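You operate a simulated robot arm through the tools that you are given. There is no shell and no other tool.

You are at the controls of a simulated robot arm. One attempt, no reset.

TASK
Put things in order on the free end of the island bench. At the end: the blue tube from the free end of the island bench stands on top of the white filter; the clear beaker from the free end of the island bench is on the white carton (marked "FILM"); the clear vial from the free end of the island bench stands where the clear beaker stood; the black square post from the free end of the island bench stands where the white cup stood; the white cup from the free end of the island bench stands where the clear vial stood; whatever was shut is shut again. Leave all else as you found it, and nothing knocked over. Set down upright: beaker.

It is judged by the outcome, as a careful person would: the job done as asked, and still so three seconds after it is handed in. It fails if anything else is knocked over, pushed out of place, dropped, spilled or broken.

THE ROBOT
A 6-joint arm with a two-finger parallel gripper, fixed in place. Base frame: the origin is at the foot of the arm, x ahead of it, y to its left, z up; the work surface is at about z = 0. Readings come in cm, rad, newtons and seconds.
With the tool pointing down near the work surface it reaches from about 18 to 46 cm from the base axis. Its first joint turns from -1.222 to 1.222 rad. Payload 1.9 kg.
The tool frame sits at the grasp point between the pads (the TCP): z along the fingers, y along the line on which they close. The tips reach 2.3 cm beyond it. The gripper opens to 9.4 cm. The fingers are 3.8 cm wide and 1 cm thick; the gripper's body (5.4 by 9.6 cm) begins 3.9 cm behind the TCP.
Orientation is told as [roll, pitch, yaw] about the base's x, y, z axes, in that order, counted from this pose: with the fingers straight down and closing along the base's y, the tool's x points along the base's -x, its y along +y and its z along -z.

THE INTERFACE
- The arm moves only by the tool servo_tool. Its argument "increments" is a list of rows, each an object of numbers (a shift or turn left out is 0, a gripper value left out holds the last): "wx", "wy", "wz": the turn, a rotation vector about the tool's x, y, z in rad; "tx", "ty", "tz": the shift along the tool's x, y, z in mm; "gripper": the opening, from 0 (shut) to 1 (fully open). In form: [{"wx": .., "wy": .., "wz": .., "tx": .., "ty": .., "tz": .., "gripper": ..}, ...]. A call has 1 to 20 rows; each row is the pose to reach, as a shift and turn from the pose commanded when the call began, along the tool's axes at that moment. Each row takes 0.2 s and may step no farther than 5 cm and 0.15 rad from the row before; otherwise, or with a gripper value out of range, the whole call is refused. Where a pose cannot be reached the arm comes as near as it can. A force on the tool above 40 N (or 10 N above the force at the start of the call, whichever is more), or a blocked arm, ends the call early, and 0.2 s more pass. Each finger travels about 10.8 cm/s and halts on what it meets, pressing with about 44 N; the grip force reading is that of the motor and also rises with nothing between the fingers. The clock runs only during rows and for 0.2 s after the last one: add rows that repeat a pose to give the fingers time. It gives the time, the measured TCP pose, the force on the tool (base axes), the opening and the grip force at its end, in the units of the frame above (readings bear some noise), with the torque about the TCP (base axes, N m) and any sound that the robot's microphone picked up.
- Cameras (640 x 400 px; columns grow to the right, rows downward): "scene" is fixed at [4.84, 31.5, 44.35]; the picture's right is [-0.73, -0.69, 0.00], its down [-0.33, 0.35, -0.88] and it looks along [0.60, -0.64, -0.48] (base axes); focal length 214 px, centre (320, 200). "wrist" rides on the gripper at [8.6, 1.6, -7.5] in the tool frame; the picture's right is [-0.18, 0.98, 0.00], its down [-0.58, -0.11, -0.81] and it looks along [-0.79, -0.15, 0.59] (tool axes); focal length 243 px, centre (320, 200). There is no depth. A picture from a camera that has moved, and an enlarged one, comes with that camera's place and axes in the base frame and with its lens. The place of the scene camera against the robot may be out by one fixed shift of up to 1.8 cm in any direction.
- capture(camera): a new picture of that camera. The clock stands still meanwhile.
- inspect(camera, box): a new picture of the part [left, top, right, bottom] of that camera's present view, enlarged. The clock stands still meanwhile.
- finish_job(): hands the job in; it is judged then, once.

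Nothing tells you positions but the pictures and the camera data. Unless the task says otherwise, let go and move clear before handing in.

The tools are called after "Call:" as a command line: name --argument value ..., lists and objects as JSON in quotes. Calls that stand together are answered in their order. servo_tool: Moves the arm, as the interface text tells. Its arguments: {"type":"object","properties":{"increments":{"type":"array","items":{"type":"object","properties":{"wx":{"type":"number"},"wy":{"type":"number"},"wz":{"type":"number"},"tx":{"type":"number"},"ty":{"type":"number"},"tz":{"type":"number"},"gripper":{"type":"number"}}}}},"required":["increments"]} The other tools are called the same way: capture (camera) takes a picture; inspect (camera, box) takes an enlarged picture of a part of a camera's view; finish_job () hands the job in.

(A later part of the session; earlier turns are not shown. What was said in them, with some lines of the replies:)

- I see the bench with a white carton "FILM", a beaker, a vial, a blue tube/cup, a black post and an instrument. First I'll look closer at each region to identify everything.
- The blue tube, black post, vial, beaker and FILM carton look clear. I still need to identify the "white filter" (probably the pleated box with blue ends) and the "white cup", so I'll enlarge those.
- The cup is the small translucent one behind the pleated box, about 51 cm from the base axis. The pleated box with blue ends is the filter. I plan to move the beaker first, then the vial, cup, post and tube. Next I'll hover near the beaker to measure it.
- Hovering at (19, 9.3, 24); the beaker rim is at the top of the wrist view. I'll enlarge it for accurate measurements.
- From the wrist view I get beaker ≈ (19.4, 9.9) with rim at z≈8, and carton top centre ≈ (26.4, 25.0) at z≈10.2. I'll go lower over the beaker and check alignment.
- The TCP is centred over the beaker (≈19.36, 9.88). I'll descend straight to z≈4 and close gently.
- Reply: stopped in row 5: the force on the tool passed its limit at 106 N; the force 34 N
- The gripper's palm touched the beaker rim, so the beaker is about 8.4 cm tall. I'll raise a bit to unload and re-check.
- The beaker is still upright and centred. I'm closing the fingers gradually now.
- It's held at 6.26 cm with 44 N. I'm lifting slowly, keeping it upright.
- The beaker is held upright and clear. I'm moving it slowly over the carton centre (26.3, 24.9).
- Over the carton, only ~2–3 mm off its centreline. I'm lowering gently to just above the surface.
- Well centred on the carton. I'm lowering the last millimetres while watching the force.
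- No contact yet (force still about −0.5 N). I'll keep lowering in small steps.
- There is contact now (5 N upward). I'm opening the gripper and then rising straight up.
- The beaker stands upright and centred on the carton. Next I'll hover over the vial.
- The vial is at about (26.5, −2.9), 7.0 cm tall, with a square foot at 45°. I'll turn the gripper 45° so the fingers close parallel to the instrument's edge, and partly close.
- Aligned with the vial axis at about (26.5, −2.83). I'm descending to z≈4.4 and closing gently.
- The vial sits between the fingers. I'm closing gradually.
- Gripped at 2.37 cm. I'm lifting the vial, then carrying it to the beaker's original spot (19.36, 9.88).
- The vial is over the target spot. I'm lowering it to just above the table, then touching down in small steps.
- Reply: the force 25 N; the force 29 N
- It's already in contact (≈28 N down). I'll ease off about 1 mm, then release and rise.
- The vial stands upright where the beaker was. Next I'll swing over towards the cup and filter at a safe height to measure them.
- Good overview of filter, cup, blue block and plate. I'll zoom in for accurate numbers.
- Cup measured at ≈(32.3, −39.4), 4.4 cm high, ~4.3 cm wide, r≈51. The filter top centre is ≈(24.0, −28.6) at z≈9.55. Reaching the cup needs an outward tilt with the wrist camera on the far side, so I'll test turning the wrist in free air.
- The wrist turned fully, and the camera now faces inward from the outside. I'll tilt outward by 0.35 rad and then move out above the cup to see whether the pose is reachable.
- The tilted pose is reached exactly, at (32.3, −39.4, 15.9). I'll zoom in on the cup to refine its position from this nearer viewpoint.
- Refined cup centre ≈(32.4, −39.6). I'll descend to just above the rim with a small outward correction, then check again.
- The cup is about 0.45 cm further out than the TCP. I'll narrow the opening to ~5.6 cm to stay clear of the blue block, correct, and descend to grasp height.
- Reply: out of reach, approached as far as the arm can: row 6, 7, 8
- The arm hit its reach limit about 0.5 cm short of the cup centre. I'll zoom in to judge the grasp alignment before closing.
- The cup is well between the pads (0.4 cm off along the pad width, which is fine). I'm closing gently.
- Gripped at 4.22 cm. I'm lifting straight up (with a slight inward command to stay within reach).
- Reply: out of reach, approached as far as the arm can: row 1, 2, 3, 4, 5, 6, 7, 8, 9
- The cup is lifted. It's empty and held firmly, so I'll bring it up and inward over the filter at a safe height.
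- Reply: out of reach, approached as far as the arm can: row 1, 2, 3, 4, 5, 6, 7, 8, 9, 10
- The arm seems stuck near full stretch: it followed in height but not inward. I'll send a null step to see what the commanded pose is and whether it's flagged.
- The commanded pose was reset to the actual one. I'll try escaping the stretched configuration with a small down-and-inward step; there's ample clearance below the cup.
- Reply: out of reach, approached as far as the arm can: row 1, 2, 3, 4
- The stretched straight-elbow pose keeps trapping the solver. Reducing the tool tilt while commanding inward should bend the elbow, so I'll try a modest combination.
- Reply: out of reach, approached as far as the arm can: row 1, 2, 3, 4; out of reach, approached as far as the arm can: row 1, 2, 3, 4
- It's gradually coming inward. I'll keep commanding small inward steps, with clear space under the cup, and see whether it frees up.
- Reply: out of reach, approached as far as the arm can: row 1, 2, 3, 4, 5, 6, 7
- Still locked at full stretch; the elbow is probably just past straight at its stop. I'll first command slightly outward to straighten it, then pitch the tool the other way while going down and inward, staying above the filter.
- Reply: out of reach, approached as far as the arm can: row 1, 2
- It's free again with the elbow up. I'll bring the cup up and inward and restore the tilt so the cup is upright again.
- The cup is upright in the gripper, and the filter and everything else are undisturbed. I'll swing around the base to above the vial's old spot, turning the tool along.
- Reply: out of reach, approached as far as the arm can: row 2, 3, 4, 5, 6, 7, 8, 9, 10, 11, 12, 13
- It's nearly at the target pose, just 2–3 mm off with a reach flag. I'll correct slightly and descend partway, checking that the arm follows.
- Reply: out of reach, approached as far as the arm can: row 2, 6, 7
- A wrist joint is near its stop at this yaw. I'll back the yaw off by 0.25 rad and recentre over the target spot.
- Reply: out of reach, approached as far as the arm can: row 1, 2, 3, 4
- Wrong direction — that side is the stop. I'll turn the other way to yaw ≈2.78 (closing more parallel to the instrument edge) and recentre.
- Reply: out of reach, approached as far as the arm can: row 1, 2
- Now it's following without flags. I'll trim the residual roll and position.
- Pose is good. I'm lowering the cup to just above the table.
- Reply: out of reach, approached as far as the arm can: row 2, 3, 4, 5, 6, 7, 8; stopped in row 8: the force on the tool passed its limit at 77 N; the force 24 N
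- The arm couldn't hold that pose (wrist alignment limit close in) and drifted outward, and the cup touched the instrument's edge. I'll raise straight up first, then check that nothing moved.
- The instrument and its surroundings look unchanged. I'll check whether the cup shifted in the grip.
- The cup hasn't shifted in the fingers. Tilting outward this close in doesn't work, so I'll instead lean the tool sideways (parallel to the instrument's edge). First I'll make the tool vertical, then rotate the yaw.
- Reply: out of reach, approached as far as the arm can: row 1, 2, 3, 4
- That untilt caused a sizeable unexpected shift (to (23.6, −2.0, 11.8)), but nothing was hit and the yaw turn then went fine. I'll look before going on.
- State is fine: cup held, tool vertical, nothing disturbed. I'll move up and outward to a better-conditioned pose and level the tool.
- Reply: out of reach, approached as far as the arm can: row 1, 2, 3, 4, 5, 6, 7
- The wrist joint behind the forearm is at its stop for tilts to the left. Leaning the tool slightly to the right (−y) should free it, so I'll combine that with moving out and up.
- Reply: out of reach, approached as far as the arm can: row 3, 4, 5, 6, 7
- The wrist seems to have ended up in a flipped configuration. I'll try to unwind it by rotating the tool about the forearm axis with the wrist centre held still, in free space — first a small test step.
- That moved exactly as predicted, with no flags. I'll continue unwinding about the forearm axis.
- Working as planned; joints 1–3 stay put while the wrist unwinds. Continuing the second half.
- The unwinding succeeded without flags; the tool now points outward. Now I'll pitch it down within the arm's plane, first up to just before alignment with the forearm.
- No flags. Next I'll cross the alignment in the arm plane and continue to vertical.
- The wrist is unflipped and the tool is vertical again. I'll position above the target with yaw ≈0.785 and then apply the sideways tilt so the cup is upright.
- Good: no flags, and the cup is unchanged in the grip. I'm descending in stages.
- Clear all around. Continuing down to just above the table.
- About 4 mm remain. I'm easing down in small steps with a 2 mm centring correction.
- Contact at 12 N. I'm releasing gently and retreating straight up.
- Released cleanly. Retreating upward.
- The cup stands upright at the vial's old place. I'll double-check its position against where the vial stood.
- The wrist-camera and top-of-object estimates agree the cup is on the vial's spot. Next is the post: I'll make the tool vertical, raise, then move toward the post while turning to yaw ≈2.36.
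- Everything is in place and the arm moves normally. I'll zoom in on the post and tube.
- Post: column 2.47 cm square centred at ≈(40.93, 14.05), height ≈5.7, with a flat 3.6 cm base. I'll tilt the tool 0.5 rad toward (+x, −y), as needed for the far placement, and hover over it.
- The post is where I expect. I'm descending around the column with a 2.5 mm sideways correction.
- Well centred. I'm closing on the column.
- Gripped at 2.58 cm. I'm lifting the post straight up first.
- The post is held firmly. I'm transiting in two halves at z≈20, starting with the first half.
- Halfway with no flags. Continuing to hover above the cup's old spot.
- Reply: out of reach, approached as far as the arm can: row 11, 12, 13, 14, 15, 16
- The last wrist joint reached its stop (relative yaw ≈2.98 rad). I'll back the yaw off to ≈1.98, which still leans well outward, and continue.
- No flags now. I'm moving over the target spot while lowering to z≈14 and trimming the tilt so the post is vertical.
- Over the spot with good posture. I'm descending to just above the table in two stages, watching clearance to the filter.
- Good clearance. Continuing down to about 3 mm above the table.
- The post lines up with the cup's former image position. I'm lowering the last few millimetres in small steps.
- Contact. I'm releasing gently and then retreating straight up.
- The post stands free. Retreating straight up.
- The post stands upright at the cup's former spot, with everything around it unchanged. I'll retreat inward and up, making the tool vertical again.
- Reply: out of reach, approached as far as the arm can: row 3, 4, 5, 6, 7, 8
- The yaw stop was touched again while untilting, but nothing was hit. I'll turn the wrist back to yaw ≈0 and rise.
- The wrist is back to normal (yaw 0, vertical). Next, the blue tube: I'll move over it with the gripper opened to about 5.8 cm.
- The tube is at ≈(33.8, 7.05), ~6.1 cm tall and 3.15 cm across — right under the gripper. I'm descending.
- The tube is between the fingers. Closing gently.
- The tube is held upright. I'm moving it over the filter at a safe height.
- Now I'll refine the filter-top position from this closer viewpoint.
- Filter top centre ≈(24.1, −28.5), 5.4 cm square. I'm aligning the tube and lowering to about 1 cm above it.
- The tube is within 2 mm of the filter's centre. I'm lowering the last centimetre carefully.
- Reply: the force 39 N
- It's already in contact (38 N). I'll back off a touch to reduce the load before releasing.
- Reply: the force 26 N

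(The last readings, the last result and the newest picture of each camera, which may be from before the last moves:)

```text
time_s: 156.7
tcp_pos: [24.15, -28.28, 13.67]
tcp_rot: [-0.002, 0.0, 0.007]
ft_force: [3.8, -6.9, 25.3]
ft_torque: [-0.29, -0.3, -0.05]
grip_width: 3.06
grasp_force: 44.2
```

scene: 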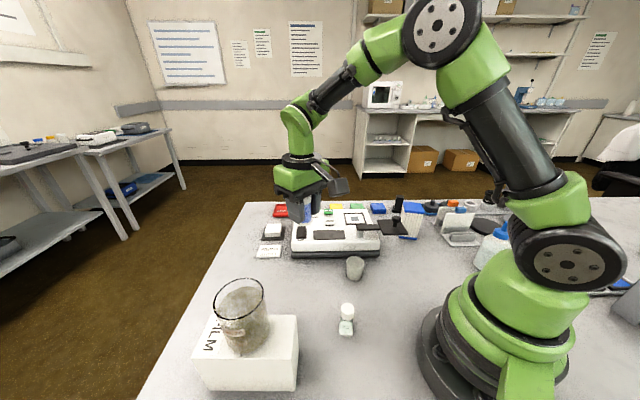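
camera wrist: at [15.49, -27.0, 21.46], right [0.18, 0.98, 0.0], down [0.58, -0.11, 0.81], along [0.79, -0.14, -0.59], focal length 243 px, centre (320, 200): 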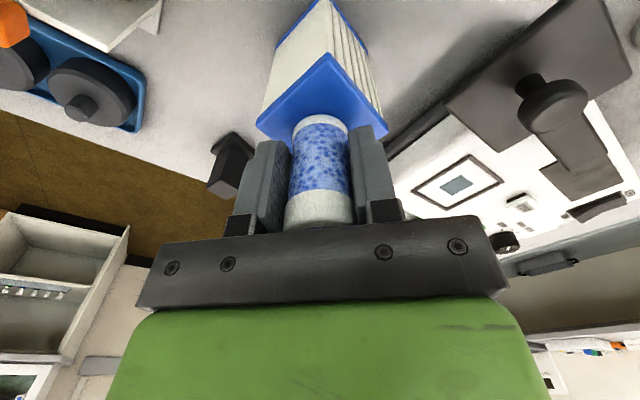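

Call:
servo_tool --increments '[{"tz": -0.8}, {"tz": -1.5}, {"tz": -1.5}]'

```text
time_s: 157.4
tcp_pos: [24.1, -28.12, 13.68]
tcp_rot: [0.005, 0.003, 0.005]
ft_force: [-0.3, -0.1, -0.8]
ft_torque: [0.01, -0.02, -0.02]
grip_width: 3.07
grasp_force: 43.8
```

Call:
servo_tool --increments '[{"tz": 0.4}, {"tz": 0.8}, {"tz": 0.8}]'

```text
time_s: 158.2
tcp_pos: [24.12, -28.35, 13.8]
tcp_rot: [0.001, -0.001, 0.004]
ft_force: [-0.7, 0.5, -0.1]
ft_torque: [0.02, 0.01, 0.01]
grip_width: 3.05
grasp_force: 43.2
```

Call:
servo_tool --increments '[{"tz": 0.4}, {"tz": 0.8}, {"tz": 0.8}]'

Call:
inspect --camera "scene" --box '[390, 180, 450, 225]'

Call:
inspect --camera "wrist" --box '[220, 20, 420, 145]'

```text
time_s: 159.1
tcp_pos: [23.96, -28.2, 13.61]
tcp_rot: [-0.002, -0.001, 0.005]
ft_force: [0.9, -0.5, 5.2]
ft_torque: [0.0, -0.09, -0.04]
grip_width: 3.06
grasp_force: 44.5
```

```text
8.89 times, centred on (420, 202) of scene
camera zoom: at [4.84, 31.5, 44.35], right [-0.73, -0.69, 0.0], down [-0.33, 0.35, -0.88], along [0.6, -0.64, -0.48], focal length 1906 px, centre (-569, 178)
```

zoom: 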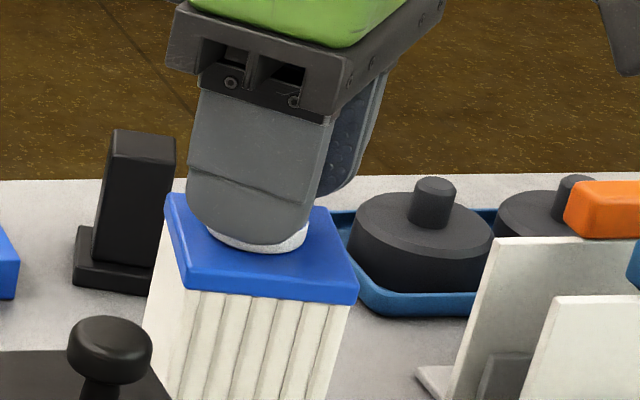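

```text
3.20 times, centred on (320, 82) of wrist
camera zoom: at [15.33, -26.79, 21.0], right [0.18, 0.98, 0.0], down [0.58, -0.1, 0.81], along [0.79, -0.14, -0.59], focal length 776 px, centre (320, 576)
```

zoom: 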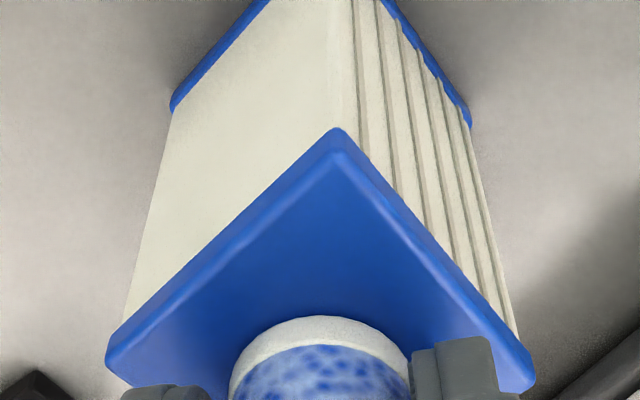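

Gentle contact (5 N), and the tube is about 3 mm from the filter's centre — well supported. Releasing slowly.

Call:
servo_tool --increments '[{"gripper": 0.34}, {"gripper": 0.36}, {"gripper": 0.39}, {"gripper": 0.44}, {"gripper": 0.5}, {"gripper": 0.56}, {"gripper": 0.6}, {"gripper": 0.6}]'

Call:
inspect --camera "wrist" --box '[210, 60, 430, 198]'

Call:
inspect --camera "scene" --box '[390, 170, 450, 215]'

```text
time_s: 160.8
tcp_pos: [23.96, -28.28, 13.75]
tcp_rot: [-0.001, 0.001, 0.007]
ft_force: [0.0, -0.1, -0.4]
ft_torque: [-0.03, 0.0, -0.01]
grip_width: 5.61
grasp_force: 0.0
```

```text
2.90 times, centred on (320, 129) of wrist
camera zoom: at [15.32, -26.78, 20.98], right [0.18, 0.98, 0.0], down [0.58, -0.1, 0.81], along [0.79, -0.14, -0.59], focal length 703 px, centre (320, 406)
```

zoom: 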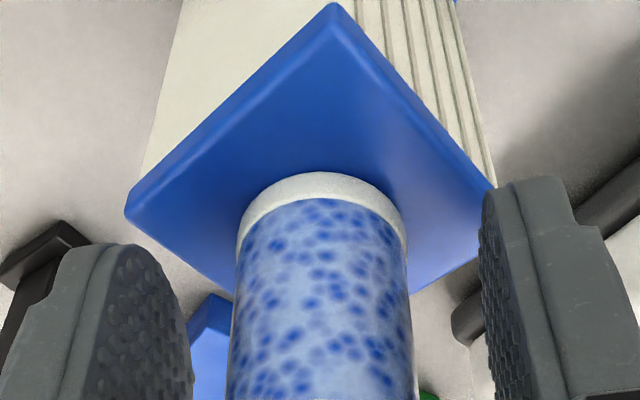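

```text
8.89 times, centred on (420, 192) of scene
camera zoom: at [4.84, 31.5, 44.35], right [-0.73, -0.69, 0.0], down [-0.33, 0.35, -0.88], along [0.6, -0.64, -0.48], focal length 1906 px, centre (-569, 267)
```

zoom: 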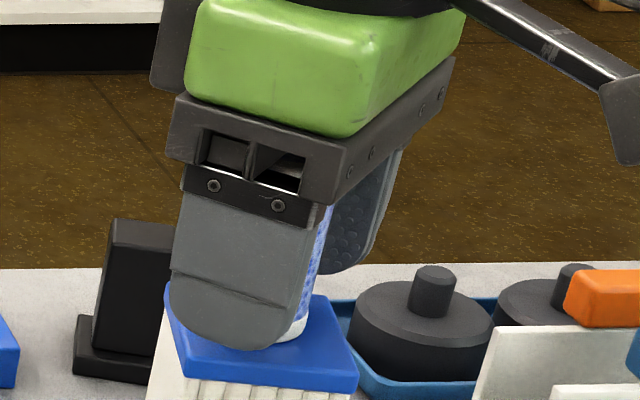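

The tube stands free on the filter. Retreating straight up.

Call:
servo_tool --increments '[{"tz": -4}, {"tz": -12}, {"tz": -25}, {"tz": -42}, {"tz": -62}, {"tz": -84}, {"tz": -106}, {"tz": -126}, {"tz": -140}, {"tz": -140}]'

Call:
capture --camera "scene"

Call:
inspect --camera "wrist" --box '[0, 0, 640, 100]'

Call:
inspect --camera "scene" --box '[360, 150, 480, 240]'

```text
time_s: 163.1
tcp_pos: [24.23, -28.24, 27.79]
tcp_rot: [-0.002, -0.001, 0.008]
ft_force: [0.2, -0.1, 0.6]
ft_torque: [-0.02, 0.01, 0.01]
grip_width: 5.63
grasp_force: 0.1
```

```text
taken
```

scene: 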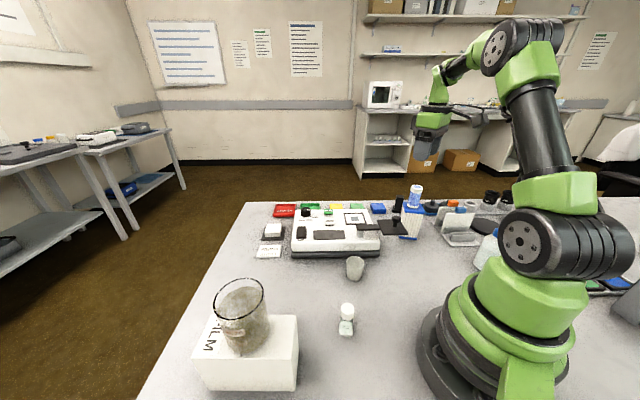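

```text
1.00 times, centred on (320, 50) of wrist (not enlarged: the box is as wide or as high as the picture)
camera zoom: at [15.46, -26.81, 35.16], right [0.18, 0.98, 0.0], down [0.58, -0.1, 0.81], along [0.79, -0.14, -0.59], focal length 243 px, centre (320, 350)
```

zoom: 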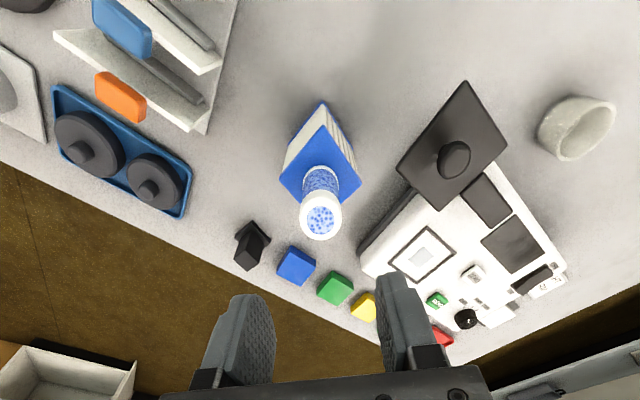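

```text
4.44 times, centred on (420, 195) of scene
camera zoom: at [4.84, 31.5, 44.35], right [-0.73, -0.69, 0.0], down [-0.33, 0.35, -0.88], along [0.6, -0.64, -0.48], focal length 953 px, centre (-124, 222)
```

zoom: 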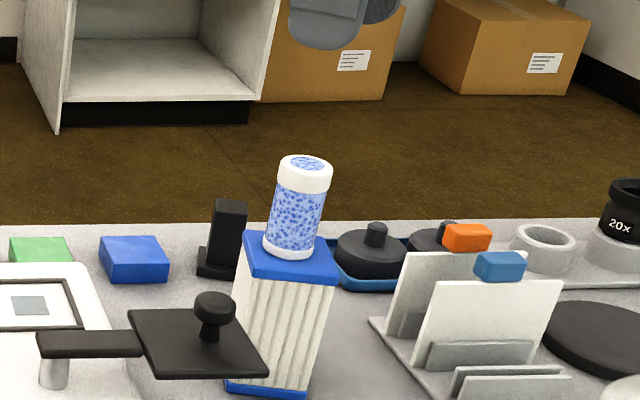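

All five moves are done. I'll compare the final scene against the initial zooms for anything displaced.

Call:
inspect --camera "scene" --box '[220, 190, 420, 315]'

Call:
inspect --camera "scene" --box '[360, 170, 640, 345]'

Call:
inspect --camera "scene" --box '[180, 240, 400, 400]'

Call:
inspect --camera "scene" --box '[380, 185, 480, 248]'

```text
3.20 times, centred on (320, 252) of scene
camera zoom: at [4.84, 31.5, 44.35], right [-0.73, -0.69, 0.0], down [-0.33, 0.35, -0.88], along [0.6, -0.64, -0.48], focal length 686 px, centre (320, 32)
```

zoom: 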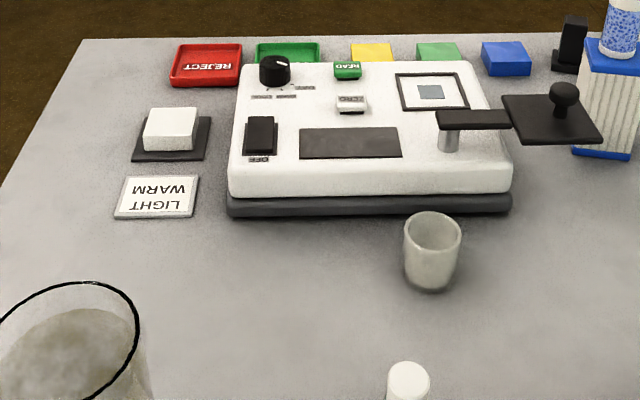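

```text
2.29 times, centred on (500, 258) of scene
camera zoom: at [4.84, 31.5, 44.35], right [-0.73, -0.69, 0.0], down [-0.33, 0.35, -0.88], along [0.6, -0.64, -0.48], focal length 490 px, centre (-91, 69)
```

zoom: 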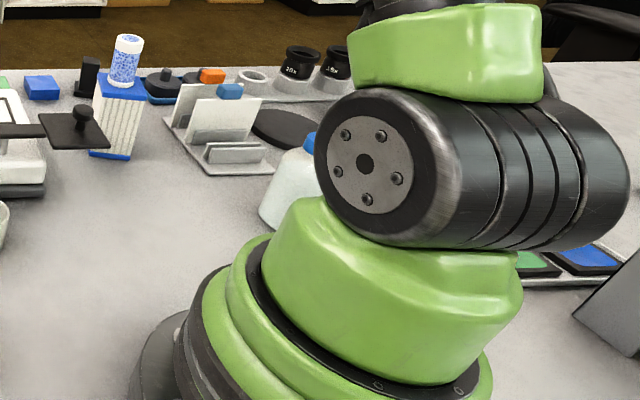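

```text
2.50 times, centred on (290, 320) of scene
camera zoom: at [4.84, 31.5, 44.35], right [-0.73, -0.69, 0.0], down [-0.33, 0.35, -0.88], along [0.6, -0.64, -0.48], focal length 536 px, centre (395, -100)
```

zoom: 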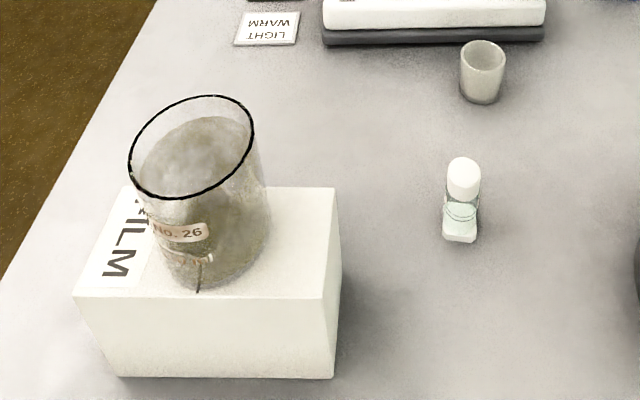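

```text
6.35 times, centred on (430, 216) of scene
camera zoom: at [4.84, 31.5, 44.35], right [-0.73, -0.69, 0.0], down [-0.33, 0.35, -0.88], along [0.6, -0.64, -0.48], focal length 1362 px, centre (-378, 95)
```

zoom: 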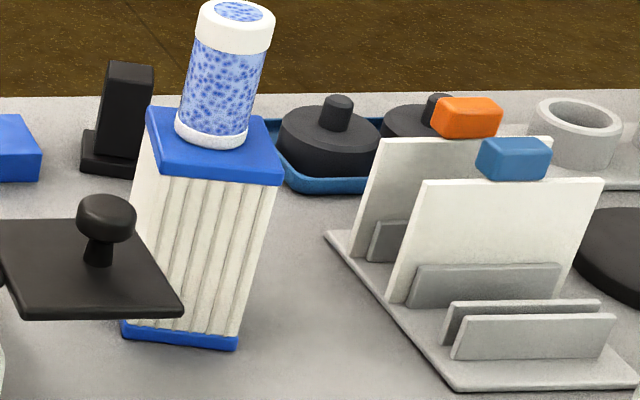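

Everything matches the initial pictures, and all five objects are standing in their targets. I'll move the arm clear to its starting area and take a last look.

Call:
servo_tool --increments '[{"tz": -20}, {"tx": -2, "ty": 15, "tz": -45}, {"tx": -6, "ty": 45, "tz": -65}, {"tx": -10, "ty": 80, "tz": -80}, {"tx": -15, "ty": 118, "tz": -92}, {"tx": -20, "ty": 156, "tz": -100}, {"tx": -25, "ty": 192, "tz": -104}, {"tx": -29, "ty": 222, "tz": -104}, {"tx": -31, "ty": 240, "tz": -104}, {"tx": -32, "ty": 246, "tz": -104}, {"tx": -32, "ty": 246, "tz": -104}, {"tx": -32, "ty": 246, "tz": -104}]'

Call:
capture --camera "scene"

Call:
capture --camera "wrist"

```text
time_s: 165.7
tcp_pos: [27.06, -3.6, 38.02]
tcp_rot: [0.0, 0.001, 0.004]
ft_force: [-0.3, -0.2, 0.7]
ft_torque: [0.0, 0.01, 0.01]
grip_width: 5.64
grasp_force: 0.0
```

```text
taken
```

scene: 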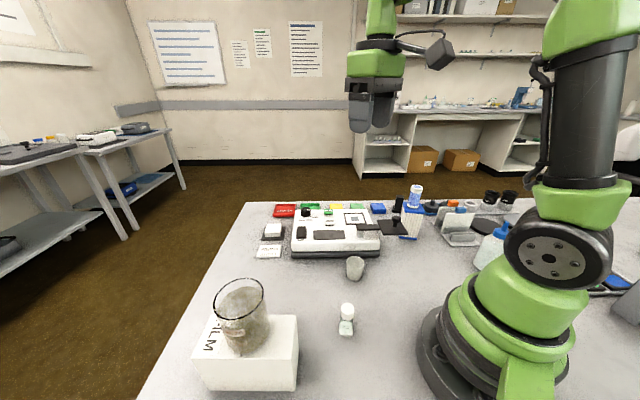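

```text
taken
camera wrist: at [18.34, -2.21, 45.33], right [0.18, 0.98, 0.0], down [0.58, -0.1, 0.81], along [0.79, -0.14, -0.59], focal length 243 px, centre (320, 200)
```

wrist: 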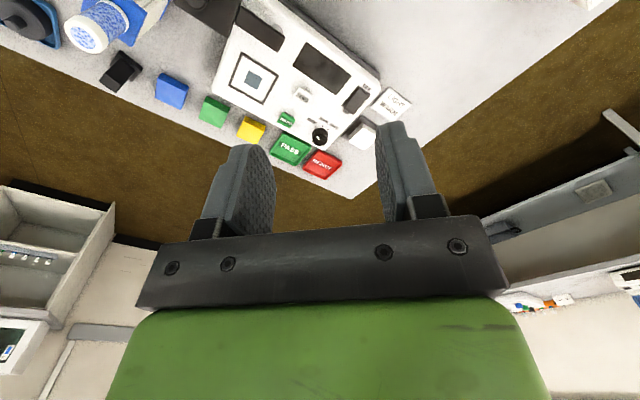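

The final pictures show each object standing at its target:
- **Beaker:** upright on the FILM carton.
- **Vial:** where the beaker stood.
- **Cup:** where the vial stood.
- **Post:** where the cup stood.
- **Tube:** on top of the filter.

Nothing else appears moved, nothing was opened, and the arm is clear. I'm handing the job in.

Call:
finish_job

```text
The job is handed in.
```

The job is handed in, and all five objects are standing where you asked. I checked this by comparing the final pictures with the starting ones.

| Object | Where it stands now |
|---|---|
| Clear beaker | Upright, centred on the white carton marked "FILM" |
| Clear vial | Where the beaker stood |
| White cup | Where the vial stood |
| Black square post | Where the white cup stood, turned roughly 20° from its original angle |
| Blue tube | On top of the white filter, about 3 mm off its centre |

Positions are good to a few millimetres, as far as the cameras can show. I opened nothing, so there was nothing to shut again. The arm has let go and is back at its starting area.

Two contacts happened along the way:
- **Beaker rim:** on the first approach the gripper's palm pressed down on the rim, with a force reading of 106 N. The beaker stayed upright and looks undamaged.
- **Instrument edge:** while I was carrying the cup, it pressed against the front edge of the white instrument at 77 N. The instrument looks unmoved in before-and-after pictures, and the cup looks undamaged.
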